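You operate a simulated robot arm through the tools that you are given. There is no shell and no other tool. Be economical: measure what you need, move in short steps, check, and stop when the job is done.

You are at the controls of a simulated two-armed robot. One attempt, no reset.

JOB
Take the stopper off the sample bottle and lay it down on the middle board of the store shelf. Close the right fittings drawer. Put the feed cup in the inside of the trough. Put the short yellow bottle on the middle board of the store shelf away on the left end of the bottle table. Take the teal brush and put it in the green bucket. Take the folded grey cloth and put it on the brown tray. Open the left sample drawer, take the grey bar on the middle board of the store shelf and put it away in the inside of the left sample drawer, then shut the drawer. Do these in any order. Set down upright: feed cup, short yellow bottle.

The check looks at the end state, three seconds after you hand in, the way a careful person would. Anything else that was tipped, shoved, dropped, spilled or broken makes it a failure. A push-on lid holds only when it is set on centred and level and pressed home; a screw cap is set on level and turned clockwise until tight. Flat cloth is picked up by pressing the open fingertips on it (5 to 10 N) and closing them slowly along it; thin cloth reads only 2 to 8 mm in the jaws.

ROBOT AND FRAMES
Two 7-joint arms with two-finger parallel grippers on one trunk, on a base that drives. Base frame: it is fixed to the floor where the robot stands at the start and does not move with it; the origin is under the middle of the robot, x ahead of it, y to its left, z up; the surface under the hand at the start is at about z = 950. Readings come in mm, degrees, newtons and seconds.
The left shoulder is at the start at [49, 177, 1234], the right one opposite. With the tool pointing down near the work surface each hand reaches from about 360 to 860 mm from the robot's upright axis, wherever it stands, measured 20 degrees to its own side. Places, roughly: brown tray (24x16x3 cm) [500, 300, 1000]; folded grey cloth (11x4x4 cm) [600, 0, 1000]; green bucket (32x25x26 cm) [-200, -1800, 200]; grey bar (4x2x2 cm) [400, -100, 1000]; inside of the left sample drawer [-5800, -1700, 700]; inside of the trough [-200, -1800, 700]; left end of the bottle table [-8000, -600, 800]; left sample drawer [-5800, -1600, 700]; right fittings drawer [-1500, -1500, 700]; sample bottle [500, 0, 1000]; short yellow bottle [500, -250, 1000]; teal brush (10x6x7 cm) [600, 1500, 1000]. Payload 4.4 kg a hand.
The TCP of each hand is the grasp point between the finger pads, 23 mm short of the fingertips. In the tool frame z runs along the fingers and y along their closing line. Largest opening 94 mm; finger width 38, thickness 10; the body of the gripper, 54 by 96 mm, starts 39 mm behind the TCP.
Orientation is that of the tool frame in the base frame, as a unit quaternion [w, x, y, z]. With the fingers straight down and closing along the base's y, the tool's x points along the base's -x, its y along +y and its z along -z.

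CONTROLS
- The arms move only by the tool move_arm. It takes "left_increments", "right_increments" or both (then of equal length, played together; a hand with none holds still); each is a list that holds one entry, the list of rows, each a list of 7 numbers: the shift along the tool's x, y, z in cm, then the turn, a rotation vector about the tool's x, y, z in degrees, then the finger opening in cm, from 0 to 9.4. In form: [[[tx, ty, tz, rx, ry, rz, gripper], ...]]. A call has 1 to 20 rows; each row shifts and turns the commanded pose from where the row before left it, along the tool's axes as they then stand. Rows are played at 5 a second. More than 50 mm and 8.6 degrees between two rows, or a gripper value outside its range, and nothing of the call is played. Where a pose cannot be reached the arm comes as near as it can. A force on the tool above 40 N (or 10 N above the force at the start of the call, whichever is more), or a blocked arm, ends the call early, and 0.2 s more pass. The fingers move at their own pace (about 72 mm/s each) and stop on an object; they squeeze with about 30 N. The grip force told is the motor's: it shows also when the fingers shut on nothing. Time passes only in rows, and 0.2 s behind the last, so rows that do not move let the fingers close. It gives the time, the measured TCP pose, the force on the tool (base axes), the opening and the grip force at its end, in the units of the frame above (readings bear some noise), with the torque about the TCP (base axes, N m) and any sound that the robot's microphone picked up, and new pictures: "views" is both (left out), scene, wrist or none (wrist: the cameras of the hands that moved).
- Cameras (640 x 400 px; columns grow to the right, rows downward): "scene" is now at [128.1, 19, 1355]; the picture's right is [0.20, -0.98, 0.01], its down [-0.78, -0.16, -0.61] and it looks along [0.60, 0.11, -0.80] (base axes); focal length 251 px, centre (320, 200). "left" rides on the left gripper at [86, -16, -74] in its tool frame; the picture's right is [0.18, 0.98, 0.00], its down [-0.58, 0.11, -0.81] and it looks along [-0.79, 0.15, 0.59] (tool axes); focal length 243 px, centre (320, 200). "right" rides on the right gripper at [86, 16, -75] in its tool frame; the picture's right is [-0.18, 0.98, 0.00], its down [-0.58, -0.11, -0.81] and it looks along [-0.79, -0.15, 0.59] (tool axes); focal length 243 px, centre (320, 200). There is no depth. A picture from a camera that has moved, and an enlarged one, comes with that camera's place and axes in the base frame and with its lens.
- slide_trunk(by): slides the trunk up (or, below 0, down) by that many mm; the arms and the scene camera ride with it, the base frame stays. It gives what a move gives, with no picture.
- steer(legs): drives the robot by 1 to 6 legs, each [ahead, left, turn to the left] in mm, mm and degrees, along the robot's own axes; the way and the turn of a leg run together, so that a leg with both is an arc; at most 1500 mm and 180 degrees a leg. The arms and the cameras ride along, it lands a little off, and it stops where it bumps. It gives what a move gives, and a new picture of the scene camera.
- aim_head(pan, tilt): turns the head with the scene camera to pan (to the left, within 80 degrees either way) and tilt (down, from -29 to 69), counted from straight ahead of the robot. It gives what a move gives, and a new picture of the scene camera.
- zoom(camera, box): a new picture of the part [left, top, right, bottom] of that camera's present view, enlarged. No time passes.
- job_done(): hands the job in; it is judged then, once.

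Go step by step. Nothing tells you exact positions but the pictures and the camera data: compare them with the known pose of the tool, close in by small moves and look again before you grip or let go. The budget is 207 turns and 260 pictures, counting those below and the enlarged ones. Unless the task says otherwise, let go and move clear before handing in.

The tools are called after "Request:" as a command line: name --argument value ..., lists and objects as JSON in quotes. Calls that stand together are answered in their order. move_arm: Moves the arms, as the interface text tells. Its arguments: {"type":"object","properties":{"left_increments":{"type":"array","items":{"type":"array","items":{"type":"array","items":{"type":"number"}}}},"right_increments":{"type":"array","items":{"type":"array","items":{"type":"array","items":{"type":"number"}}}},"views":{"type":"string","enum":["both","scene","wrist","none"]}},"required":[]} The other tools are called the same way: slide_trunk (by) slides the trunk up or down; steer (legs) drives the base; aim_head (pan, tilt) turns the head that bears the scene camera; zoom (camera, box) takes an enlarged picture of a part of a camera's view; job_done () hands the job in.

At the start:

```text
clock: 0.0
left_ee_pos: [464.1, 274.5, 1013.2]
left_orientation: [0.014, 0.005, 1.0, -0.003]
left_ft_force: [0.6, 0.6, 0.8]
left_wrist_torque: [0.03, -0.01, -0.01]
left_grip_width: 93.9
left_finger_force: 0.1
right_ee_pos: [327.4, -155.2, 1010.8]
right_orientation: [0.015, 0.005, 1.0, -0.005]
right_ft_force: [-1.0, 0.2, 0.0]
right_wrist_torque: [0.0, -0.01, -0.01]
right_grip_width: 94.3
right_finger_force: 0.0
trunk travel left (down, up): [-243.0, 145.0]
robot x, y, heading: [0.5, -2.0, -0.6]
head pan, tilt: [12.0, 54.2]
```

scene: 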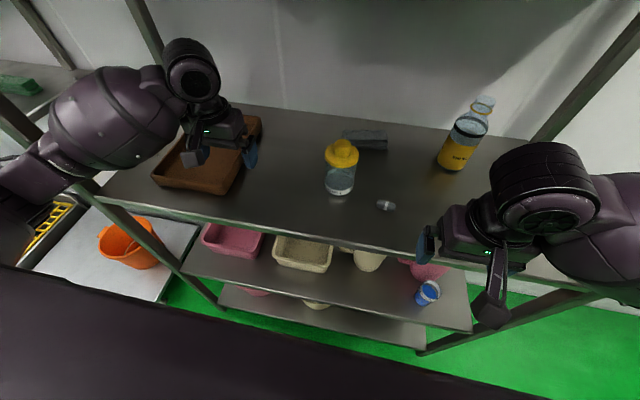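
right: 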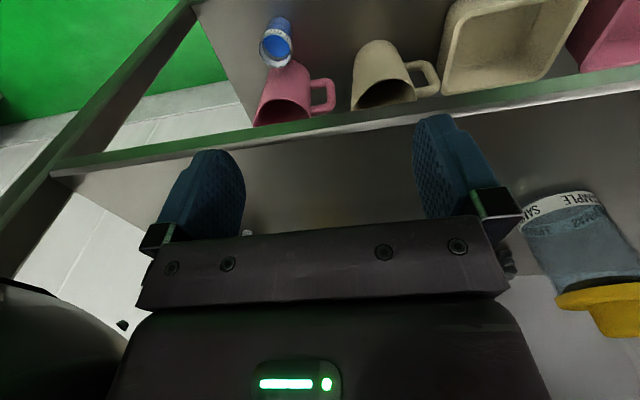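
left: 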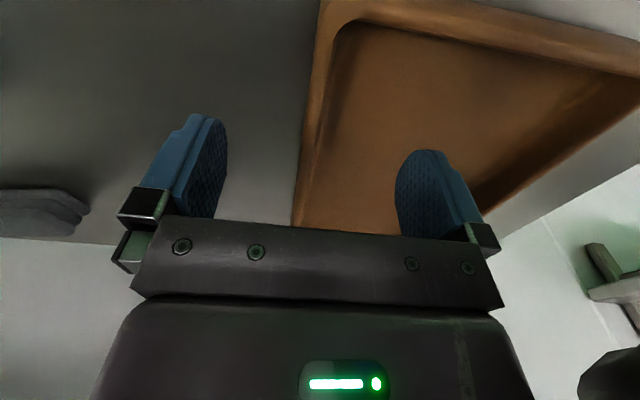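

I see the shelf with the tray, bottle with yellow stopper, cloth, a small grey bar and yellow-label bottle(s) on the right. I'll zoom in for details first.

Request:
zoom --camera "scene" --box '[290, 80, 530, 230]'

Request:
aim_head --pan 0 --tilt 35

```text
2.67 times, centred on (410, 155) of scene
camera zoom: at [128.1, 19.0, 1355.0], right [0.2, -0.98, 0.01], down [-0.78, -0.16, -0.61], along [0.6, 0.11, -0.8], focal length 669 px, centre (80, 320)
```

zoom: 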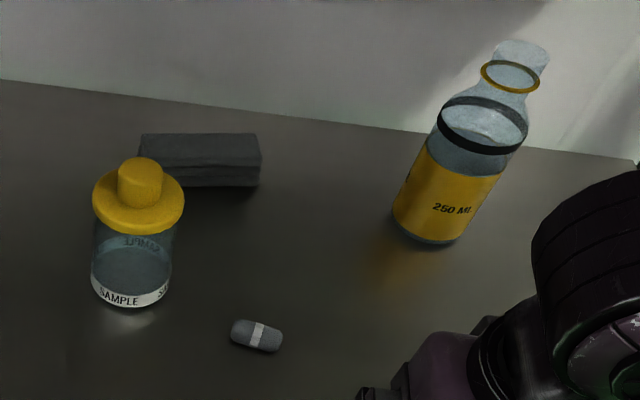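

```text
clock: 0.8
left_ee_pos: [470.0, 275.5, 1008.3]
left_orientation: [0.012, 0.007, 1.0, -0.003]
left_ft_force: [-0.4, 0.3, -1.1]
left_wrist_torque: [0.0, 0.02, -0.03]
left_grip_width: 94.1
left_finger_force: 0.1
right_ee_pos: [327.3, -154.5, 1009.0]
right_orientation: [0.013, 0.004, 1.0, -0.005]
right_ft_force: [-0.6, -0.8, -0.3]
right_wrist_torque: [-0.03, 0.03, -0.01]
right_grip_width: 93.9
right_finger_force: 0.0
trunk travel left (down, up): [-243.0, 145.0]
robot x, y, heading: [-2.6, 0.7, -0.8]
head pan, tilt: [0.0, 35.0]
camera scene: at [148.9, 6.1, 1381.8], right [-0.02, -1.0, 0.01], down [-0.55, 0.0, -0.83], along [0.83, -0.02, -0.55], focal length 251 px, centre (320, 200)
```

scene: 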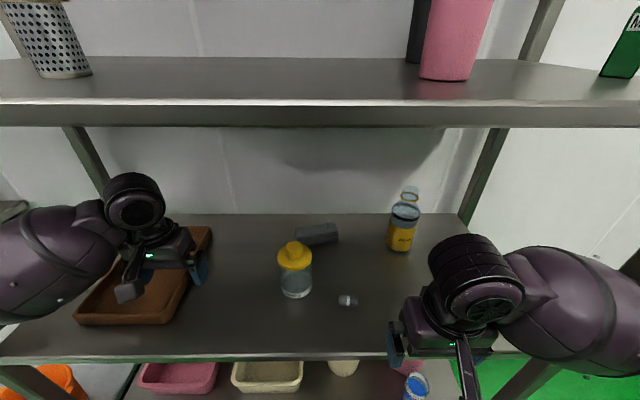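

Boards: middle board front edge at x≈340, z≈950; upper board at z≈1320. Cloth at about [630, 5], long axis near y, turned about 13°. I'll bring the left hand above it, turned to close across it.

Request:
move_arm --left_increments '[[[-4, 0, -1, 0, 0, 0, 9.4], [-4, 0, -1, 0, 0, 0, 9.4], [-4, 0, -1, 0, 0, 0, 9.4], [-4, 0, -1, 0, 0, 0, 9.4], [0, -4.5, 0, 0, 0, 0, 9.4], [0, -4.5, 0, 0, 0, 0, 9.4], [0, -4.5, 0, 0, 0, 0, 9.4], [0, -4.5, 0, 0, 0, 0, 9.4], [0, -4.5, 0, 0, 0, 0, 9.4], [0, -4.5, 0, 0, 0, 0, 9.4], [0, 0, 0, 0, 0, 8.5, 9.4], [0, 0, 0, 0, 0, 8.5, 9.4], [0, 0, 0, 0, 0, 8.5, 9.4], [0, 0, 0, 0, 0, 8.5, 9.4], [0, 0, 0, 0, 0, 8.5, 9.4], [0, 0, 0, 0, 0, 8.5, 9.4], [0, 0, 0, 0, 0, 8.5, 9.4], [0, 0, 0, 0, 0, 8.5, 9.4], [0, 0, 0, 0, 0, 8.5, 9.4]]]'

```text
clock: 5.0
left_ee_pos: [625.8, 1.8, 1051.6]
left_orientation: [0.011, 0.629, 0.777, 0.001]
left_ft_force: [-0.2, -0.5, -0.1]
left_wrist_torque: [0.0, 0.0, -0.01]
left_grip_width: 94.0
left_finger_force: 0.0
right_ee_pos: [327.2, -155.1, 1008.3]
right_orientation: [0.009, 0.004, 1.0, -0.004]
right_ft_force: [0.2, 0.0, 0.2]
right_wrist_torque: [-0.02, 0.04, -0.03]
right_grip_width: 93.9
right_finger_force: 0.1
trunk travel left (down, up): [-243.0, 145.0]
robot x, y, heading: [-0.5, 3.8, -1.3]
head pan, tilt: [0.0, 35.0]
stopped in row 19 (left hand): the arm was blocked; the commanded pose is now the measured one
camera scene: at [154.4, 8.1, 1381.4], right [-0.02, -1.0, 0.01], down [-0.56, 0.0, -0.83], along [0.83, -0.02, -0.56], focal length 251 px, centre (320, 200)
camera left: at [590.2, 83.9, 1125.5], right [0.92, 0.39, 0.01], down [0.21, -0.54, 0.82], along [0.32, -0.75, -0.58], focal length 243 px, centre (320, 200)
```

scene: 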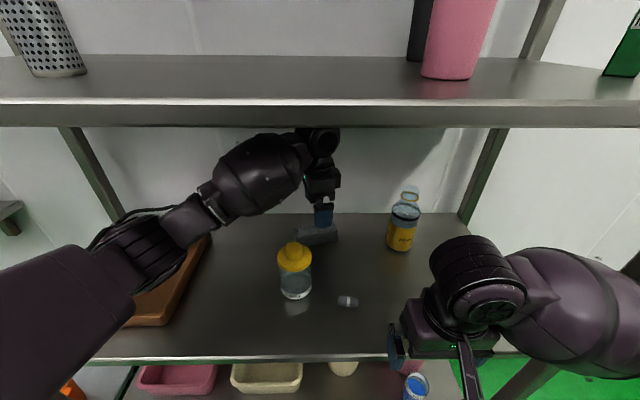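
left: 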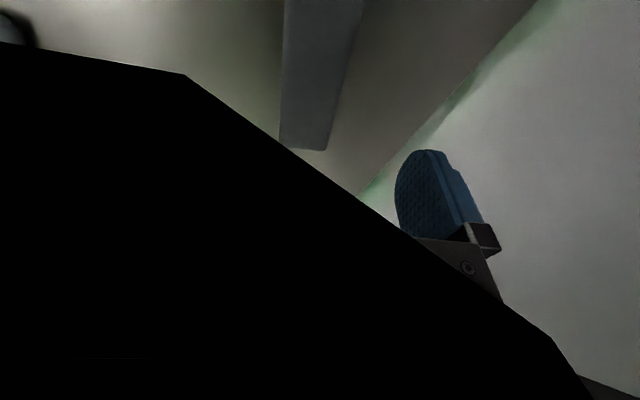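

The cloth's centre is about [622, 2]; the hand is aligned. Descend to fingertips just above the board and close.

Request:
move_arm --left_increments '[[[0, -0.4, 2, 0, 0, 0, 9.4], [0, 0, 2.5, 0, 0, 0, 9.4], [0, 0, 1.5, 0, 0, 0, 9.4], [0, 0, 1.0, 0, 0, 0, 9.4], [0, 0, 0, 0, 0, 0, 5], [0, 0, 0, 0, 0, 0, 3], [0, 0, 0, 0, 0, 0, 1], [0, 0, 0, 0, 0, 0, 1]]]'

```text
clock: 6.8
left_ee_pos: [622.9, 0.2, 982.6]
left_orientation: [0.012, 0.627, 0.779, 0.003]
left_ft_force: [0.4, 0.5, 1.1]
left_wrist_torque: [-0.02, 0.02, 0.03]
left_grip_width: 37.5
left_finger_force: 29.9
right_ee_pos: [326.7, -155.0, 1009.5]
right_orientation: [0.011, 0.003, 1.0, -0.003]
right_ft_force: [0.0, 0.1, -0.4]
right_wrist_torque: [0.0, 0.01, -0.01]
right_grip_width: 94.3
right_finger_force: 0.0
trunk travel left (down, up): [-243.0, 145.0]
robot x, y, heading: [1.0, 2.5, -1.3]
head pan, tilt: [0.0, 35.0]
camera scene: at [152.5, 6.5, 1381.5], right [-0.02, -1.0, 0.01], down [-0.56, 0.0, -0.83], along [0.83, -0.02, -0.56], focal length 251 px, centre (320, 200)
camera left: at [585.7, 82.1, 1055.6], right [0.92, 0.39, 0.02], down [0.21, -0.54, 0.82], along [0.33, -0.75, -0.58], focal length 243 px, centre (320, 200)
```

scene: 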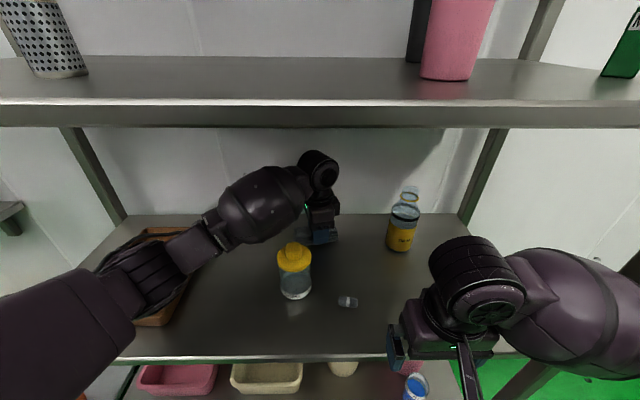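
left: 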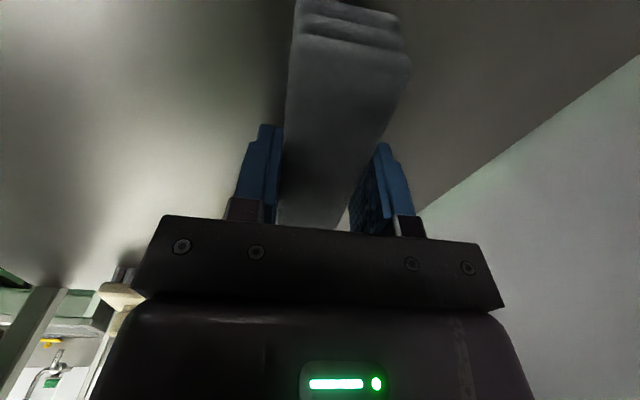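

Cloth gripped (37 mm). Lift and carry left above the tray, then turn back straight.

Request:
move_arm --left_increments '[[[0, 0, -2.5, 0, 0, 0, 1], [0, 0, -2.5, 0, 0, 0, 1], [0, 0, -2.0, 0, 0, 0, 1], [4.2, 0.89, 0, 0, 0, 0, 1], [4.2, 0.89, 0, 0, 0, 0, 1], [4.2, 0.89, 0, 0, 0, 0, 1], [4.2, 0.89, 0, 0, 0, 0, 1], [4.2, 0.89, 0, 0, 0, 0, 1], [4.2, 0.89, 0, 0, 0, 0, 1], [4.2, 0.89, 0, 0, 0, 0, 1], [0, 0, 0, 0, 0, -8.5, 1], [0, 0, 0, 0, 0, -8.5, 1], [0, 0, 0, 0, 0, -8.5, 1], [0, 0, 0, 0, 0, -8.5, 1], [0, 0, 0, 0, 0, -8.5, 1], [0, 0, 0, 0, 0, -8.5, 1], [0, 0, 0, 0, 0, -8.5, 1], [0, 0, 0, 0, 0, -8.5, 1], [0, 0, 0, 0, 0, -8.5, 1]]]'

```text
clock: 10.8
left_ee_pos: [621.4, 298.0, 1048.7]
left_orientation: [0.01, 0.011, 1.0, -0.002]
left_ft_force: [0.0, 0.3, -0.3]
left_wrist_torque: [-0.01, 0.04, 0.0]
left_grip_width: 37.2
left_finger_force: 30.0
right_ee_pos: [324.7, -159.4, 1006.2]
right_orientation: [0.007, 0.005, 1.0, -0.003]
right_ft_force: [-0.3, 0.9, 0.1]
right_wrist_torque: [0.0, 0.0, -0.01]
right_grip_width: 93.9
right_finger_force: 0.1
trunk travel left (down, up): [-243.0, 145.0]
robot x, y, heading: [-4.0, -0.1, -1.1]
head pan, tilt: [0.0, 35.0]
camera scene: at [153.6, 2.0, 1381.0], right [-0.02, -1.0, 0.01], down [-0.56, 0.01, -0.83], along [0.83, -0.02, -0.56], focal length 251 px, centre (320, 200)
camera left: at [532.0, 284.4, 1122.6], right [-0.16, 0.99, -0.01], down [0.57, 0.1, 0.82], along [0.81, 0.13, -0.58], focal length 243 px, centre (320, 200)
```

scene: 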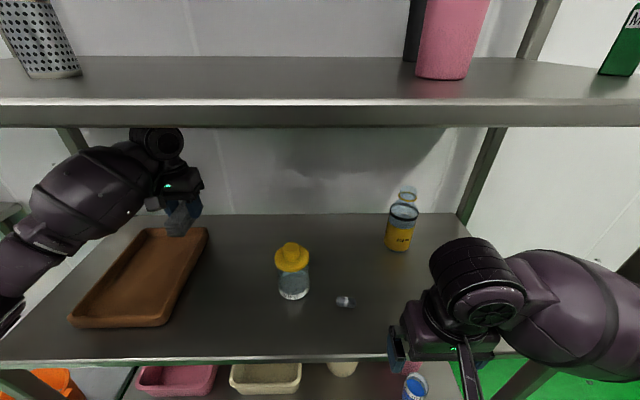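
left: 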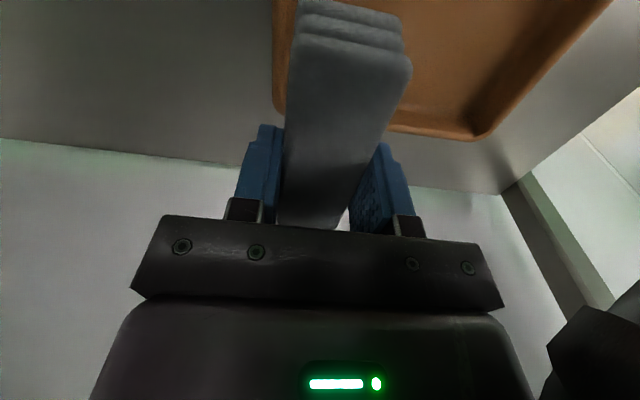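

Tray centre is about [512, 342]. Move over it and lower.

Request:
move_arm --left_increments '[[[3.7, 1.5, 0, 0, 0, 0, 1], [3.7, 1.5, 0, 0, 0, 0, 1], [3.6, 1.4, 0, 0, 0, 0, 1], [0, 0, 2, 0, 0, 0, 1], [0, 0, 2, 0, 0, 0, 1], [0, 0, 1.3, 0, 0, 0, 1], [0, 0, 0, 0, 0, 0, 1]]]'

```text
clock: 12.4
left_ee_pos: [512.4, 342.9, 995.6]
left_orientation: [0.008, 0.012, 1.0, -0.002]
left_ft_force: [0.2, 0.6, 0.3]
left_wrist_torque: [-0.01, -0.01, 0.0]
left_grip_width: 37.5
left_finger_force: 30.1
right_ee_pos: [324.8, -160.1, 1006.3]
right_orientation: [0.006, 0.006, 1.0, -0.002]
right_ft_force: [0.1, -0.1, 0.3]
right_wrist_torque: [-0.03, 0.01, 0.0]
right_grip_width: 94.2
right_finger_force: 0.1
trunk travel left (down, up): [-243.0, 145.0]
robot x, y, heading: [1.2, 0.7, -1.5]
head pan, tilt: [0.0, 35.0]
camera scene: at [153.6, 1.6, 1381.3], right [-0.02, -1.0, 0.01], down [-0.56, 0.01, -0.83], along [0.83, -0.02, -0.56], focal length 251 px, centre (320, 200)
camera left: at [424.3, 328.9, 1068.7], right [-0.16, 0.99, -0.01], down [0.57, 0.1, 0.82], along [0.81, 0.13, -0.58], focal length 243 px, centre (320, 200)
```

scene: 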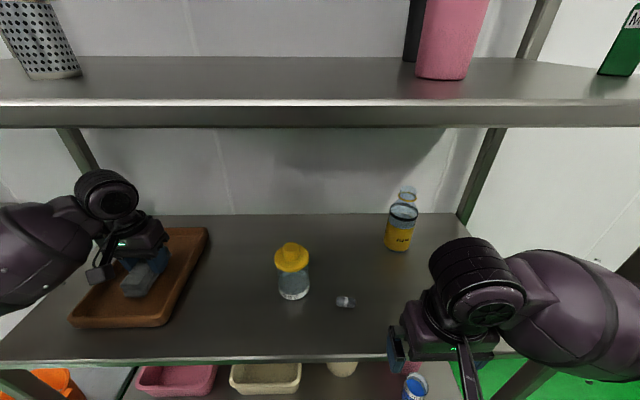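
left: 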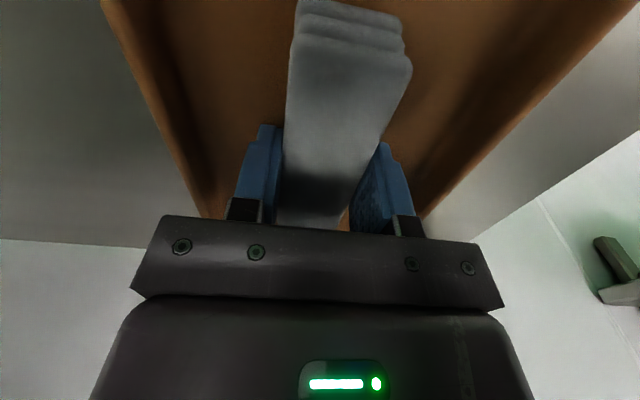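

Well centred in the tray. Lower to contact in small steps, then open and rise.

Request:
move_arm --left_increments '[[[0, 0, 0.3, 0, 0, 0, 1], [0, 0, 0.3, 0, 0, 0, 1], [0, 0, 0.2, 0, 0, 0, 1], [0, 0, 0, 0, 0, 0, 1]]]' --views "none"

```text
clock: 13.4
left_ee_pos: [514.5, 342.1, 988.7]
left_orientation: [0.011, 0.011, 1.0, -0.003]
left_ft_force: [-0.3, -1.8, 13.2]
left_wrist_torque: [0.07, 0.81, 0.14]
left_grip_width: 37.1
left_finger_force: 30.5
right_ee_pos: [325.2, -159.3, 1006.6]
right_orientation: [0.006, 0.004, 1.0, -0.002]
right_ft_force: [0.4, 0.4, 0.6]
right_wrist_torque: [0.01, -0.01, -0.03]
right_grip_width: 94.1
right_finger_force: 0.0
trunk travel left (down, up): [-243.0, 145.0]
robot x, y, heading: [-1.2, -0.1, -1.4]
head pan, tilt: [0.0, 35.0]
```

Cloth rests on the tray floor. Release, rise, and then inspect the stopper closely.

Request:
move_arm --left_increments '[[[0, 0, 0, 0, 0, 0, 6], [0, 0, 0, 0, 0, 0, 6], [0, 0, -2, 0, 0, 0, 6], [0, 0, -3, 0, 0, 0, 6], [0, 0, -4, 0, 0, 0, 9], [0, 0, -3, 0, 0, 0, 9], [0, 0, 0, 0, 0, 0, 9]]]' --views "scene"

Request:
zoom --camera "scene" --box '[240, 220, 360, 310]'

```text
clock: 15.2
left_ee_pos: [497.1, 329.9, 1095.6]
left_orientation: [-0.005, 0.014, 1.0, -0.005]
left_ft_force: [0.6, -0.3, -0.1]
left_wrist_torque: [-0.02, -0.02, -0.04]
left_grip_width: 89.9
left_finger_force: 0.0
right_ee_pos: [321.1, -164.0, 1007.1]
right_orientation: [0.007, -0.003, 1.0, 0.004]
right_ft_force: [-0.1, -0.5, 0.3]
right_wrist_torque: [0.0, 0.0, -0.03]
right_grip_width: 93.8
right_finger_force: 0.1
trunk travel left (down, up): [-243.0, 145.0]
robot x, y, heading: [-3.4, -0.5, -0.8]
head pan, tilt: [0.0, 35.0]
stopped in row 7 (left hand): the arm was blocked; the commanded pose is now the measured one
camera scene: at [147.2, -8.9, 1382.7], right [-0.01, -1.0, 0.0], down [-0.56, 0.01, -0.83], along [0.83, -0.01, -0.56], focal length 251 px, centre (320, 200)
```

scene: 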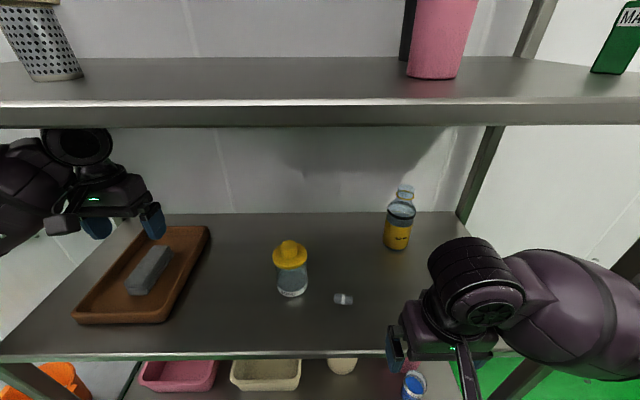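

```text
4.44 times, centred on (300, 265) of scene
camera zoom: at [147.2, -8.9, 1382.7], right [-0.01, -1.0, 0.0], down [-0.56, 0.01, -0.83], along [0.83, -0.01, -0.56], focal length 1115 px, centre (409, -89)
```

zoom: 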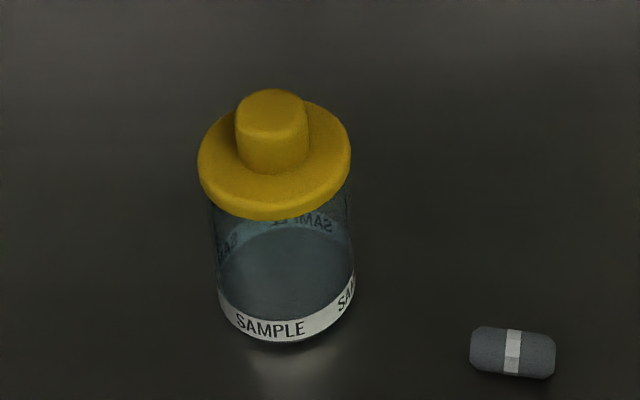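

Stopper knob (30 mm dia) is around [481, 45], z 1037–1062; arm top limit under the upper board is about TCP z 1090. I'll come in from the front with the left hand at z≈1068, checking alignment first.

Request:
move_arm --left_increments '[[[0, 0, 2.6, 0, 0, 0, 9], [1.4, -4.1, 0, 0, 0, 0, 9], [1.4, -4.1, 0, 0, 0, 0, 9], [1.4, -4.1, 0, 0, 0, 0, 9], [1.4, -4.1, 0, 0, 0, 0, 8], [1.4, -4.1, 0, 0, 0, 0, 8], [1.4, -4.1, 0, 0, 0, 0, 8], [1.3, -4.0, 0, 0, 0, 0, 8], [0, 0, 0, 0, 0, 0, 8]]]'

```text
clock: 17.2
left_ee_pos: [392.5, 65.5, 1073.5]
left_orientation: [-0.005, 0.014, 1.0, -0.015]
left_ft_force: [0.5, -0.2, 0.2]
left_wrist_torque: [0.01, 0.02, 0.0]
left_grip_width: 80.0
left_finger_force: 0.0
right_ee_pos: [325.6, -145.8, 1009.2]
right_orientation: [0.008, -0.002, 1.0, -0.004]
right_ft_force: [-0.5, 0.2, -0.5]
right_wrist_torque: [-0.01, 0.01, -0.02]
right_grip_width: 93.9
right_finger_force: 0.0
trunk travel left (down, up): [-243.0, 145.0]
robot x, y, heading: [-3.8, -1.5, -0.6]
head pan, tilt: [0.0, 35.0]
camera scene: at [154.0, 15.9, 1380.7], right [-0.01, -1.0, 0.02], down [-0.56, -0.01, -0.83], along [0.83, -0.02, -0.56], focal length 251 px, centre (320, 200)
camera left: at [305.7, 53.0, 1148.8], right [-0.16, 0.99, -0.03], down [0.59, 0.12, 0.8], along [0.79, 0.11, -0.6], focal length 243 px, centre (320, 200)
```

scene: 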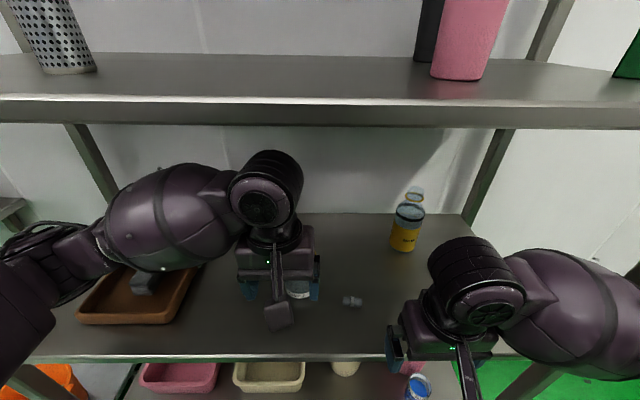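
left: 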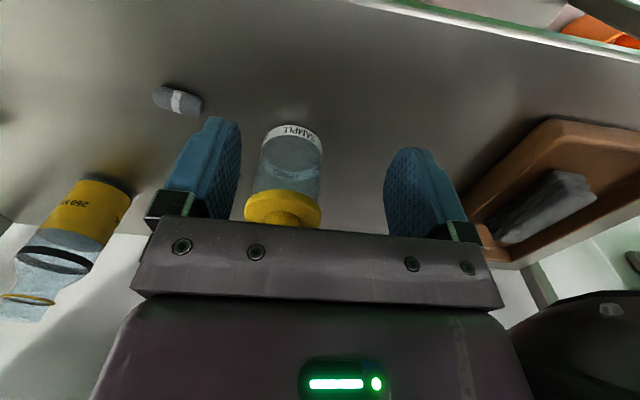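

Knob is at y≈46; hand at y≈65. Shift −19 mm, then move forward over the knob.

Request:
move_arm --left_increments '[[[0, -1.9, 0.4, 0, 0, 0, 8], [-3, 0, 0, 0, 0, 0, 8], [-3, 0, 0, 0, 0, 0, 8], [-2.4, 0, 0, 0, 0, 0, 8], [0, 0, 0, 0, 0, 0, 8]]]'

Request:
zoom --camera "scene" --box '[220, 200, 380, 320]'

```text
clock: 18.4
left_ee_pos: [480.4, 42.3, 1068.6]
left_orientation: [-0.005, 0.014, 1.0, -0.014]
left_ft_force: [-0.3, -0.2, 0.6]
left_wrist_torque: [0.02, 0.02, 0.0]
left_grip_width: 79.9
left_finger_force: 0.1
right_ee_pos: [325.3, -144.1, 1007.4]
right_orientation: [0.008, -0.005, 1.0, -0.004]
right_ft_force: [0.2, -0.4, -0.1]
right_wrist_torque: [-0.03, 0.0, -0.01]
right_grip_width: 93.9
right_finger_force: 0.0
trunk travel left (down, up): [-243.0, 145.0]
robot x, y, heading: [-2.6, 1.1, -0.5]
head pan, tilt: [0.0, 35.0]
camera scene: at [153.5, 15.0, 1380.8], right [-0.01, -1.0, 0.02], down [-0.56, -0.01, -0.83], along [0.83, -0.02, -0.56], focal length 251 px, centre (320, 200)
camera left: at [393.9, 30.7, 1144.4], right [-0.16, 0.99, -0.03], down [0.59, 0.12, 0.8], along [0.79, 0.11, -0.6], focal length 243 px, centre (320, 200)
```

scene: 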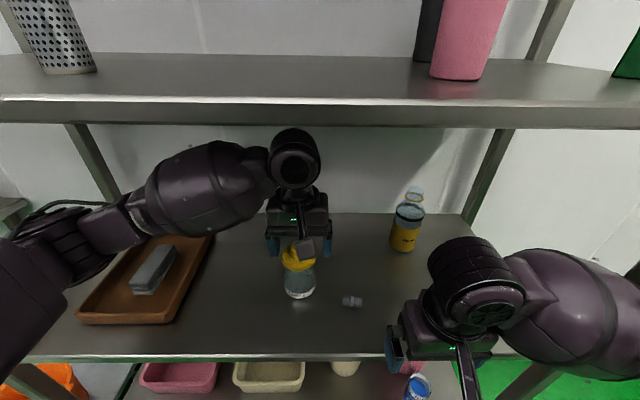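
left: 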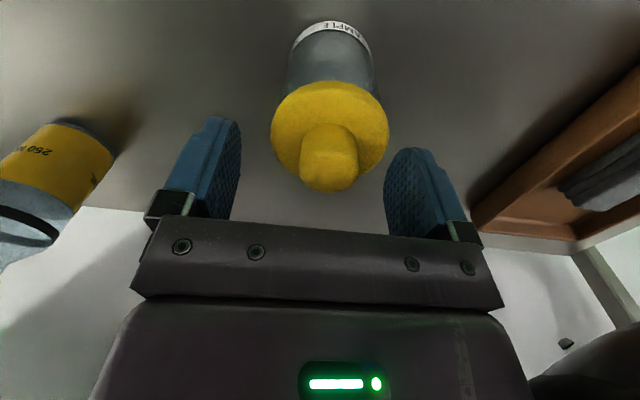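

```text
3.33 times, centred on (300, 260) of scene
camera zoom: at [153.5, 15.0, 1380.8], right [-0.01, -1.0, 0.02], down [-0.56, -0.01, -0.83], along [0.83, -0.02, -0.56], focal length 836 px, centre (387, 0)
```

zoom: 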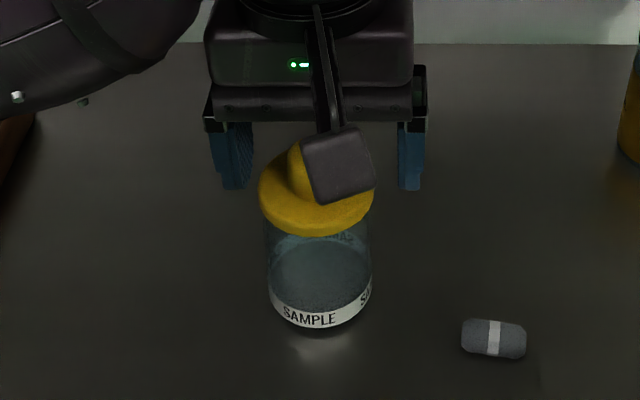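

Knob is aligned in x, about 5 mm to +y. Shift and close slowly on it.

Request:
move_arm --left_increments '[[[0, 0.5, 0, 0, 0, 0, 7], [0, 0, 0, 0, 0, 0, 5], [0, 0, 0, 0, 0, 0, 4], [0, 0, 0, 0, 0, 0, 2], [0, 0, 0, 0, 0, 0, 2]]]' --views "wrist"

```text
clock: 19.6
left_ee_pos: [481.8, 46.2, 1067.6]
left_orientation: [-0.006, 0.014, 1.0, -0.014]
left_ft_force: [0.0, 0.4, 1.0]
left_wrist_torque: [0.05, -0.04, 0.01]
left_grip_width: 28.2
left_finger_force: 29.7
right_ee_pos: [326.0, -145.9, 1009.3]
right_orientation: [0.007, -0.004, 1.0, -0.004]
right_ft_force: [-0.6, -0.2, 0.4]
right_wrist_torque: [0.01, 0.0, -0.02]
right_grip_width: 93.9
right_finger_force: 0.1
trunk travel left (down, up): [-243.0, 145.0]
robot x, y, heading: [-6.8, -2.8, -0.6]
head pan, tilt: [0.0, 35.0]
heard: snap
camera left: at [394.0, 35.5, 1144.8], right [-0.16, 0.99, -0.03], down [0.59, 0.12, 0.8], along [0.79, 0.11, -0.6], focal length 243 px, centre (320, 200)
```

left: 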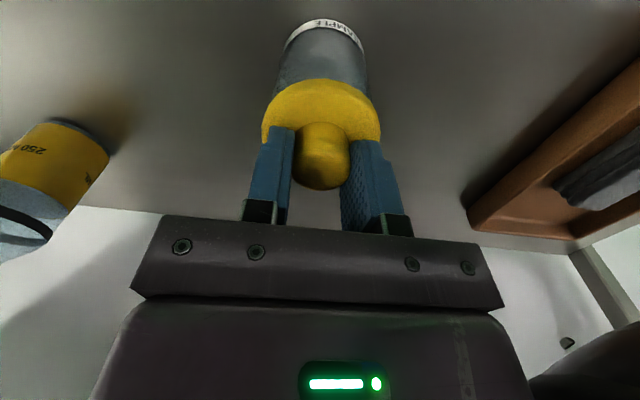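

Gripped; a snap was heard (the lid probably came loose). Lift gently.

Request:
move_arm --left_increments '[[[0, 0, -0.3, 0, 0, 0, 2], [0, 0, -0.4, 0, 0, 0, 2], [0, 0, -0.5, 0, 0, 0, 2], [0, 0, -0.6, 0, 0, 0, 2], [0, 0, 0, 0, 0, 0, 2]]]'

Request:
zoom --camera "scene" --box '[220, 200, 380, 320]'

```text
clock: 20.8
left_ee_pos: [481.5, 47.8, 1086.0]
left_orientation: [-0.006, 0.014, 1.0, -0.014]
left_ft_force: [0.0, -0.2, -0.2]
left_wrist_torque: [0.03, 0.04, 0.0]
left_grip_width: 28.0
left_finger_force: 30.0
right_ee_pos: [324.8, -145.1, 1009.6]
right_orientation: [0.007, -0.004, 1.0, -0.004]
right_ft_force: [0.1, 0.5, -0.5]
right_wrist_torque: [-0.03, 0.03, 0.01]
right_grip_width: 94.0
right_finger_force: 0.1
trunk travel left (down, up): [-243.0, 145.0]
robot x, y, heading: [-4.0, -0.6, -0.6]
head pan, tilt: [0.0, 35.0]
camera scene: at [153.3, 14.0, 1380.9], right [-0.01, -1.0, 0.01], down [-0.56, -0.01, -0.83], along [0.83, -0.02, -0.56], focal length 251 px, centre (320, 200)
camera left: at [394.4, 36.6, 1162.6], right [-0.16, 0.99, -0.03], down [0.59, 0.12, 0.8], along [0.79, 0.11, -0.6], focal length 243 px, centre (320, 200)
```

scene: 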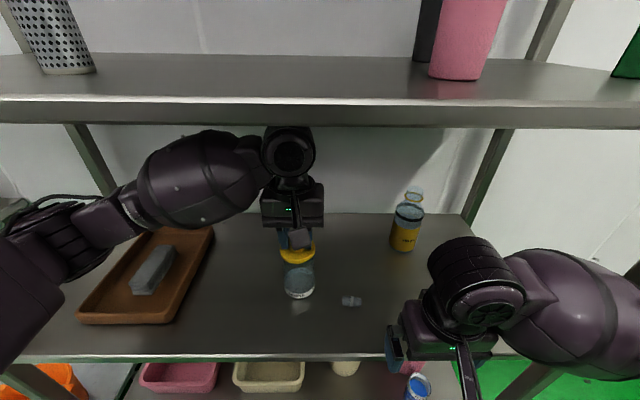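
left: 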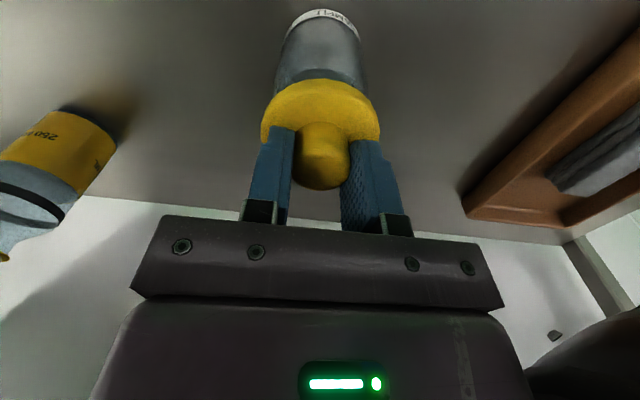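

```text
3.33 times, centred on (300, 260) of scene
camera zoom: at [153.3, 14.0, 1380.9], right [-0.01, -1.0, 0.01], down [-0.56, -0.01, -0.83], along [0.83, -0.02, -0.56], focal length 836 px, centre (387, 0)
```

zoom: 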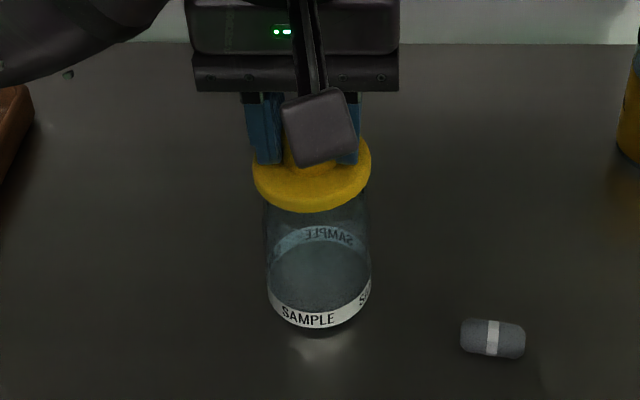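

Bottle stays put and the stopper is up 18 mm. Lift a bit more, and look beneath it.

Request:
move_arm --left_increments '[[[0, 0, -0.3, 0, 0, 0, 2], [0, 0, -0.2, 0, 0, 0, 2]]]' --views "none"

Request:
zoom --camera "scene" --box '[270, 230, 330, 310]'

Request:
zoom --camera "left" --box '[240, 0, 400, 100]'

```text
clock: 21.4
left_ee_pos: [480.6, 48.9, 1091.3]
left_orientation: [-0.005, 0.014, 1.0, -0.013]
left_ft_force: [0.2, -0.6, -0.1]
left_wrist_torque: [0.01, -0.01, -0.01]
left_grip_width: 28.1
left_finger_force: 30.3
right_ee_pos: [324.5, -146.4, 1008.6]
right_orientation: [0.007, -0.004, 1.0, -0.003]
right_ft_force: [0.2, 0.5, 0.6]
right_wrist_torque: [0.01, -0.01, 0.01]
right_grip_width: 94.1
right_finger_force: 0.0
trunk travel left (down, up): [-243.0, 145.0]
robot x, y, heading: [-7.2, -1.1, -0.8]
head pan, tilt: [0.0, 35.0]
```

```text
5.00 times, centred on (300, 270) of scene
camera zoom: at [153.3, 13.9, 1380.9], right [-0.01, -1.0, 0.01], down [-0.56, -0.01, -0.83], along [0.83, -0.02, -0.56], focal length 1254 px, centre (420, -150)
```

zoom: 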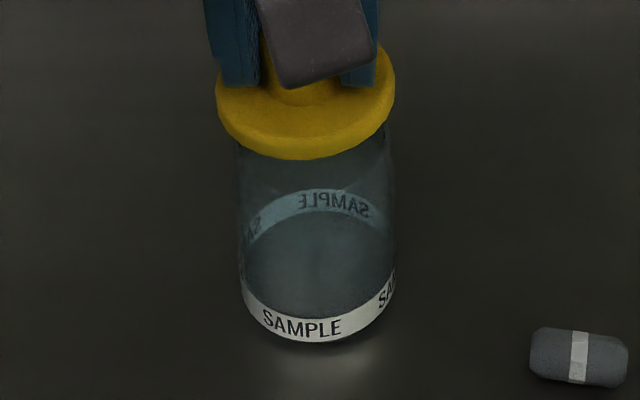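

```text
4.00 times, centred on (320, 50) of left
camera zoom: at [393.9, 37.1, 1167.6], right [-0.16, 0.99, -0.03], down [0.59, 0.12, 0.8], along [0.79, 0.11, -0.6], focal length 970 px, centre (320, 800)
```

zoom: 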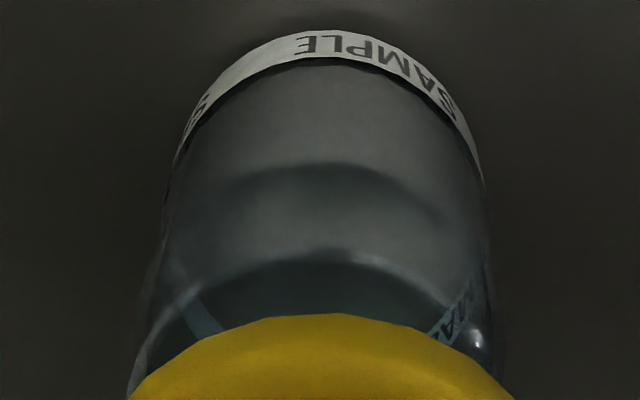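

No plug visible inside the glass. Shift it sideways slowly while watching force.

Request:
move_arm --left_increments '[[[0, 0.5, 0, 0, 0, 0, 2], [0, 1, 0, 0, 0, 0, 2], [0, 0, 0, 0, 0, 0, 2]]]'

```text
clock: 22.2
left_ee_pos: [482.8, 64.8, 1091.6]
left_orientation: [-0.006, 0.014, 1.0, -0.014]
left_ft_force: [-0.3, -0.2, -0.1]
left_wrist_torque: [0.01, 0.01, 0.03]
left_grip_width: 28.1
left_finger_force: 30.2
right_ee_pos: [325.5, -147.6, 1008.3]
right_orientation: [0.008, -0.003, 1.0, -0.003]
right_ft_force: [0.8, -0.4, 0.3]
right_wrist_torque: [-0.01, 0.0, -0.01]
right_grip_width: 94.1
right_finger_force: 0.0
trunk travel left (down, up): [-243.0, 145.0]
robot x, y, heading: [-4.6, 1.6, -0.7]
head pan, tilt: [0.0, 35.0]
camera scene: at [153.3, 13.6, 1380.9], right [-0.01, -1.0, 0.01], down [-0.56, -0.01, -0.83], along [0.83, -0.02, -0.56], focal length 251 px, centre (320, 200)
camera left: at [395.1, 52.9, 1167.2], right [-0.16, 0.99, -0.03], down [0.59, 0.12, 0.8], along [0.79, 0.11, -0.6], focal length 243 px, centre (320, 200)
```

scene: 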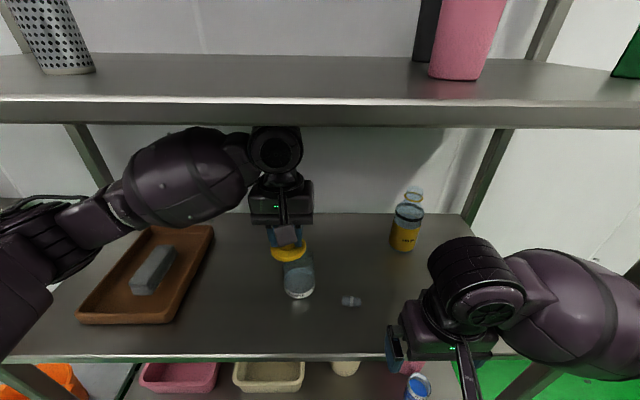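
left: 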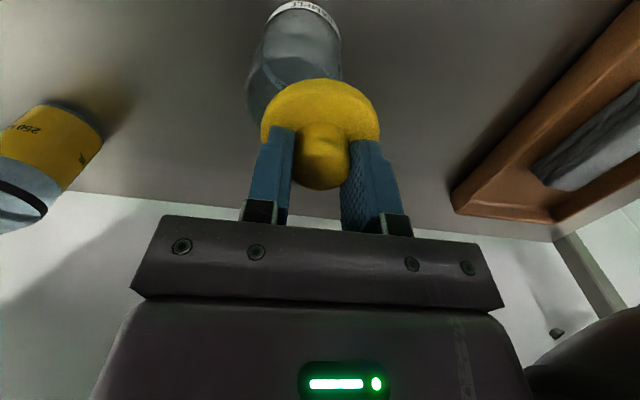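

It's free. Carry to about [482, 160] and lower toward the board.

Request:
move_arm --left_increments '[[[0, 3.2, 0, 0, 0, 0, 2], [0, 3.2, 0, 0, 0, 0, 2], [0, 3.1, 0, 0, 0, 0, 2], [0, 0, 3, 0, 0, 0, 2], [0, 0, 3, 0, 0, 0, 2], [0, 0, 2, 0, 0, 0, 2], [0, 0, 0.8, 0, 0, 0, 2], [0, 0, 0, 0, 0, 0, 2]]]'

Request:
zoom --camera "scene" --box '[180, 200, 340, 320]'

```text
clock: 24.0
left_ee_pos: [483.0, 154.7, 1002.0]
left_orientation: [-0.006, 0.013, 1.0, -0.014]
left_ft_force: [-0.8, -0.7, -1.2]
left_wrist_torque: [0.03, 0.01, -0.01]
left_grip_width: 28.0
left_finger_force: 29.5
right_ee_pos: [324.9, -147.8, 1007.7]
right_orientation: [0.008, -0.003, 1.0, -0.004]
right_ft_force: [0.3, 1.0, 0.5]
right_wrist_torque: [-0.01, 0.01, -0.01]
right_grip_width: 94.0
right_finger_force: 0.0
trunk travel left (down, up): [-243.0, 145.0]
robot x, y, heading: [-6.5, -4.2, -0.8]
head pan, tilt: [0.0, 35.0]
camera scene: at [153.2, 13.1, 1380.9], right [-0.01, -1.0, 0.01], down [-0.56, 0.0, -0.83], along [0.83, -0.02, -0.56], focal length 251 px, centre (320, 200)
camera left: at [395.5, 143.4, 1077.9], right [-0.16, 0.99, -0.03], down [0.59, 0.11, 0.8], along [0.79, 0.11, -0.6], focal length 243 px, centre (320, 200)
```

scene: 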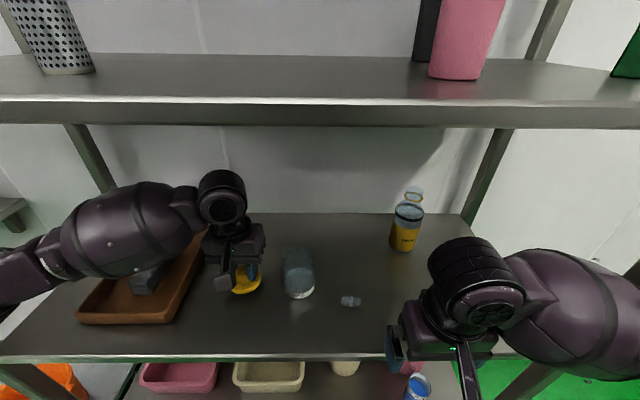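
left: 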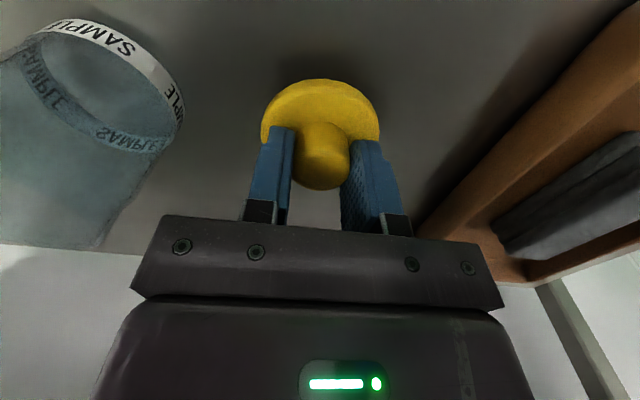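

```text
3.33 times, centred on (260, 260) of scene
camera zoom: at [153.2, 13.1, 1380.9], right [-0.01, -1.0, 0.01], down [-0.56, 0.0, -0.83], along [0.83, -0.02, -0.56], focal length 836 px, centre (520, 0)
```

zoom: 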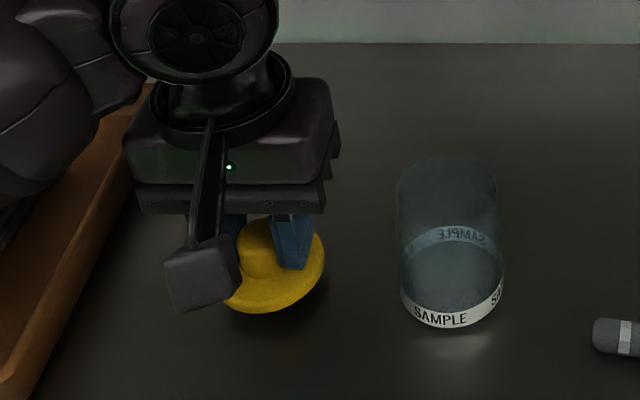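

Now lower in small steps to contact.

Request:
move_arm --left_increments '[[[0, 0, 0.4, 0, 0, 0, 2], [0, 0, 0.3, 0, 0, 0, 2], [0, 0, 0.3, 0, 0, 0, 2], [0, 0, 0.2, 0, 0, 0, 2], [0, 0, 0, 0, 0, 0, 2]]]' --views "none"

```text
clock: 25.2
left_ee_pos: [483.0, 154.8, 990.8]
left_orientation: [-0.002, 0.014, 1.0, -0.014]
left_ft_force: [0.1, -2.1, 29.7]
left_wrist_torque: [0.31, 0.03, 0.1]
left_grip_width: 28.1
left_finger_force: 30.1
right_ee_pos: [325.5, -147.5, 1008.3]
right_orientation: [0.008, -0.003, 1.0, -0.003]
right_ft_force: [0.6, 0.3, 0.4]
right_wrist_torque: [-0.02, -0.01, -0.02]
right_grip_width: 93.7
right_finger_force: 0.1
trunk travel left (down, up): [-243.0, 145.0]
robot x, y, heading: [-2.6, -1.7, -0.8]
head pan, tilt: [0.0, 35.0]
```

Contact made. Release the stopper, rise, and retract the left hand out of the shelf.

Request:
move_arm --left_increments '[[[0, 0, -0.1, 0, 0, 0, 4], [0, 0, 0, 0, 0, 0, 5], [0, 0, -2, 0, 0, 0, 5], [0, 0, -3, 0, 0, 0, 5], [0, 0, -2, 0, 0, 0, 5], [4, 0.5, 0, 0, 0, 0, 5], [4, 0.5, 0, 0, 0, 0, 5], [4, 0.5, 0, 0, 0, 0, 5], [4, 0.5, 0, 0, 0, 0, 5]]]' --views "scene"

Request:
aim_head --pan 75 --tilt 25

Request:
aim_head --pan -75 --tilt 25

```text
clock: 27.2
left_ee_pos: [348.3, 161.5, 1063.5]
left_orientation: [-0.007, 0.015, 1.0, -0.003]
left_ft_force: [-1.0, 0.2, 0.4]
left_wrist_torque: [0.03, 0.02, 0.0]
left_grip_width: 50.0
left_finger_force: 0.0
left hand out of reach, approached as far as the arm can: row 9
right_ee_pos: [321.0, -169.9, 1001.2]
right_orientation: [0.004, 0.007, 1.0, 0.001]
right_ft_force: [-0.9, 0.8, -0.9]
right_wrist_torque: [0.02, -0.02, -0.01]
right_grip_width: 94.2
right_finger_force: 0.1
trunk travel left (down, up): [-243.0, 145.0]
robot x, y, heading: [-3.6, -4.3, -1.3]
head pan, tilt: [0.0, 35.0]
camera scene: at [151.8, -9.3, 1380.5], right [-0.02, -1.0, 0.0], down [-0.56, 0.01, -0.83], along [0.83, -0.01, -0.56], focal length 251 px, centre (320, 200)
```

scene: 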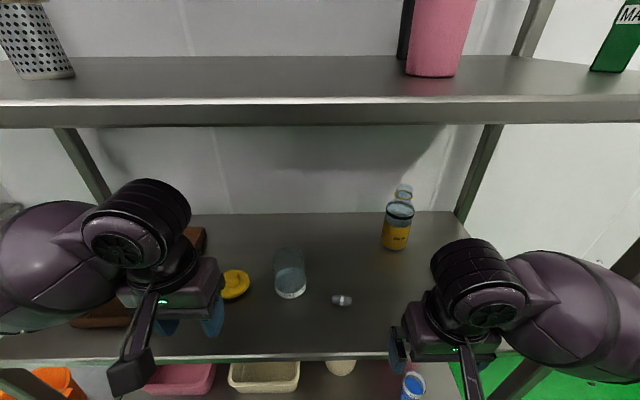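

```text
clock: 28.7
left_ee_pos: [347.7, 158.6, 1064.7]
left_orientation: [-0.005, 0.017, 1.0, -0.005]
left_ft_force: [-0.5, -0.9, 0.2]
left_wrist_torque: [0.02, 0.0, 0.01]
left_grip_width: 50.1
left_finger_force: 0.0
right_ee_pos: [321.8, -169.6, 1003.7]
right_orientation: [0.005, 0.006, 1.0, 0.002]
right_ft_force: [-0.4, 0.3, -0.6]
right_wrist_torque: [-0.01, 0.03, 0.01]
right_grip_width: 93.8
right_finger_force: 0.0
trunk travel left (down, up): [-243.0, 145.0]
robot x, y, heading: [-6.0, -2.2, -1.1]
head pan, tilt: [75.0, 25.0]
camera scene: at [89.1, 79.9, 1396.0], right [0.96, -0.28, 0.02], down [-0.1, -0.4, -0.91], along [0.26, 0.87, -0.41], focal length 251 px, centre (320, 200)
```

scene: 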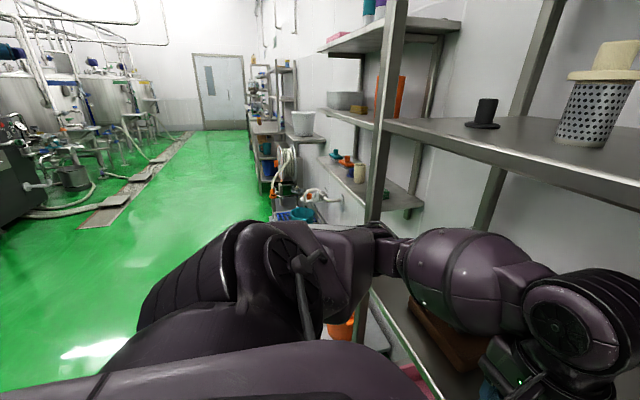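

```text
clock: 31.0
left_ee_pos: [348.0, 159.2, 1064.5]
left_orientation: [-0.006, 0.017, 1.0, -0.005]
left_ft_force: [0.6, 0.7, -0.6]
left_wrist_torque: [0.0, 0.02, -0.02]
left_grip_width: 49.9
left_finger_force: 0.1
right_ee_pos: [322.0, -167.6, 1004.8]
right_orientation: [0.003, 0.006, 1.0, 0.002]
right_ft_force: [-0.1, -0.4, 0.3]
right_wrist_torque: [-0.04, 0.01, 0.0]
right_grip_width: 94.2
right_finger_force: 0.0
trunk travel left (down, up): [-243.0, 145.0]
robot x, y, heading: [-1.7, -0.7, -1.1]
head pan, tilt: [-75.0, 25.0]
camera scene: at [85.5, -97.4, 1395.4], right [-0.97, -0.24, -0.02], down [-0.08, 0.41, -0.91], along [0.22, -0.88, -0.42], focal length 251 px, centre (320, 200)
```

scene: 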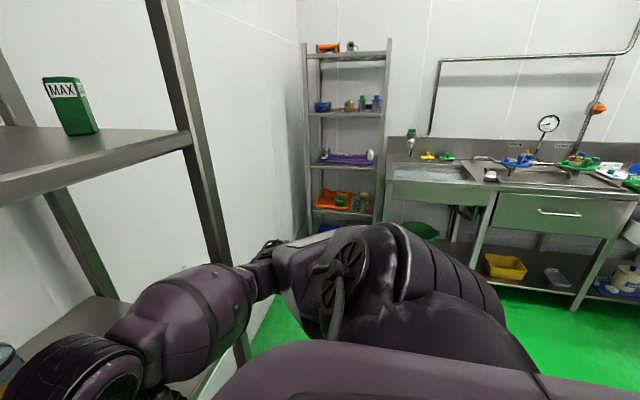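

I see the bench with trough and green bucket to the right, and a second shelf to the left. Zoom in to find the cup.

Request:
zoom --camera "scene" --box '[380, 110, 640, 310]'

Request:
aim_head --pan 62 --tilt 20

Request:
zoom --camera "scene" --box '[100, 50, 360, 250]'

```text
2.00 times, centred on (510, 210) of scene
camera zoom: at [85.5, -97.4, 1395.4], right [-0.97, -0.24, -0.02], down [-0.08, 0.41, -0.91], along [0.22, -0.88, -0.42], focal length 502 px, centre (-60, 180)
```

zoom: 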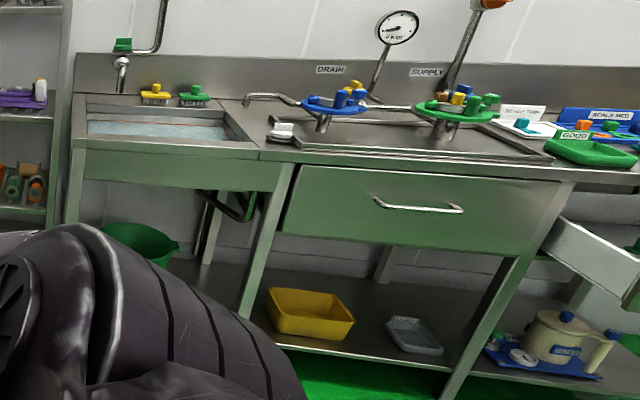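

```text
clock: 33.2
left_ee_pos: [348.2, 159.3, 1063.3]
left_orientation: [-0.005, 0.017, 1.0, -0.005]
left_ft_force: [-0.7, 0.3, 0.3]
left_wrist_torque: [0.03, -0.01, -0.03]
left_grip_width: 50.2
left_finger_force: 0.0
right_ee_pos: [321.6, -167.8, 1003.7]
right_orientation: [0.003, 0.005, 1.0, 0.002]
right_ft_force: [0.4, 0.1, 0.7]
right_wrist_torque: [-0.01, 0.01, 0.01]
right_grip_width: 94.0
right_finger_force: 0.2
trunk travel left (down, up): [-243.0, 145.0]
robot x, y, heading: [-5.7, -1.8, -1.3]
head pan, tilt: [62.0, 20.0]
camera scene: at [108.9, 73.9, 1404.3], right [0.87, -0.49, 0.02], down [-0.15, -0.3, -0.94], along [0.46, 0.82, -0.33], focal length 251 px, centre (320, 200)
```

scene: 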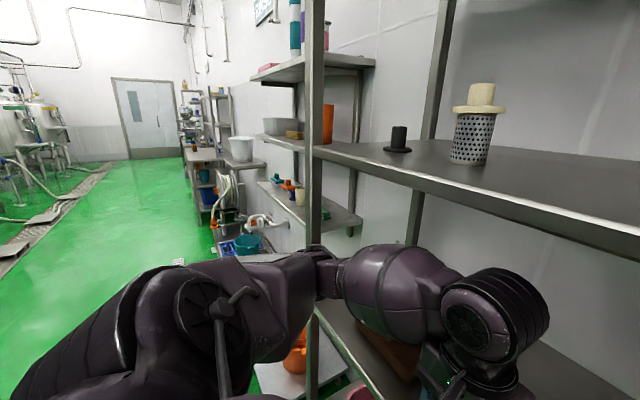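

```text
2.00 times, centred on (230, 150) of scene
camera zoom: at [108.9, 73.9, 1404.3], right [0.87, -0.49, 0.02], down [-0.15, -0.3, -0.94], along [0.46, 0.82, -0.33], focal length 502 px, centre (500, 300)
```

zoom: 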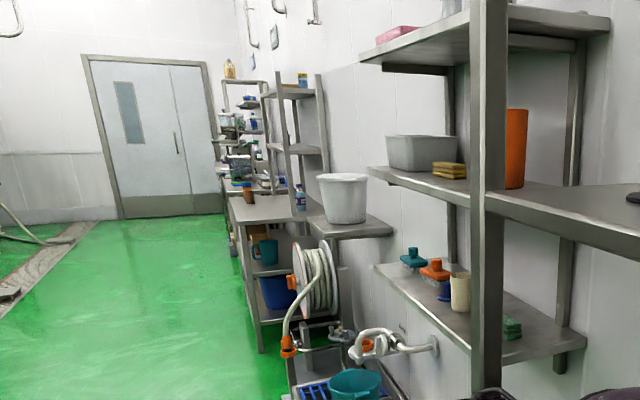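

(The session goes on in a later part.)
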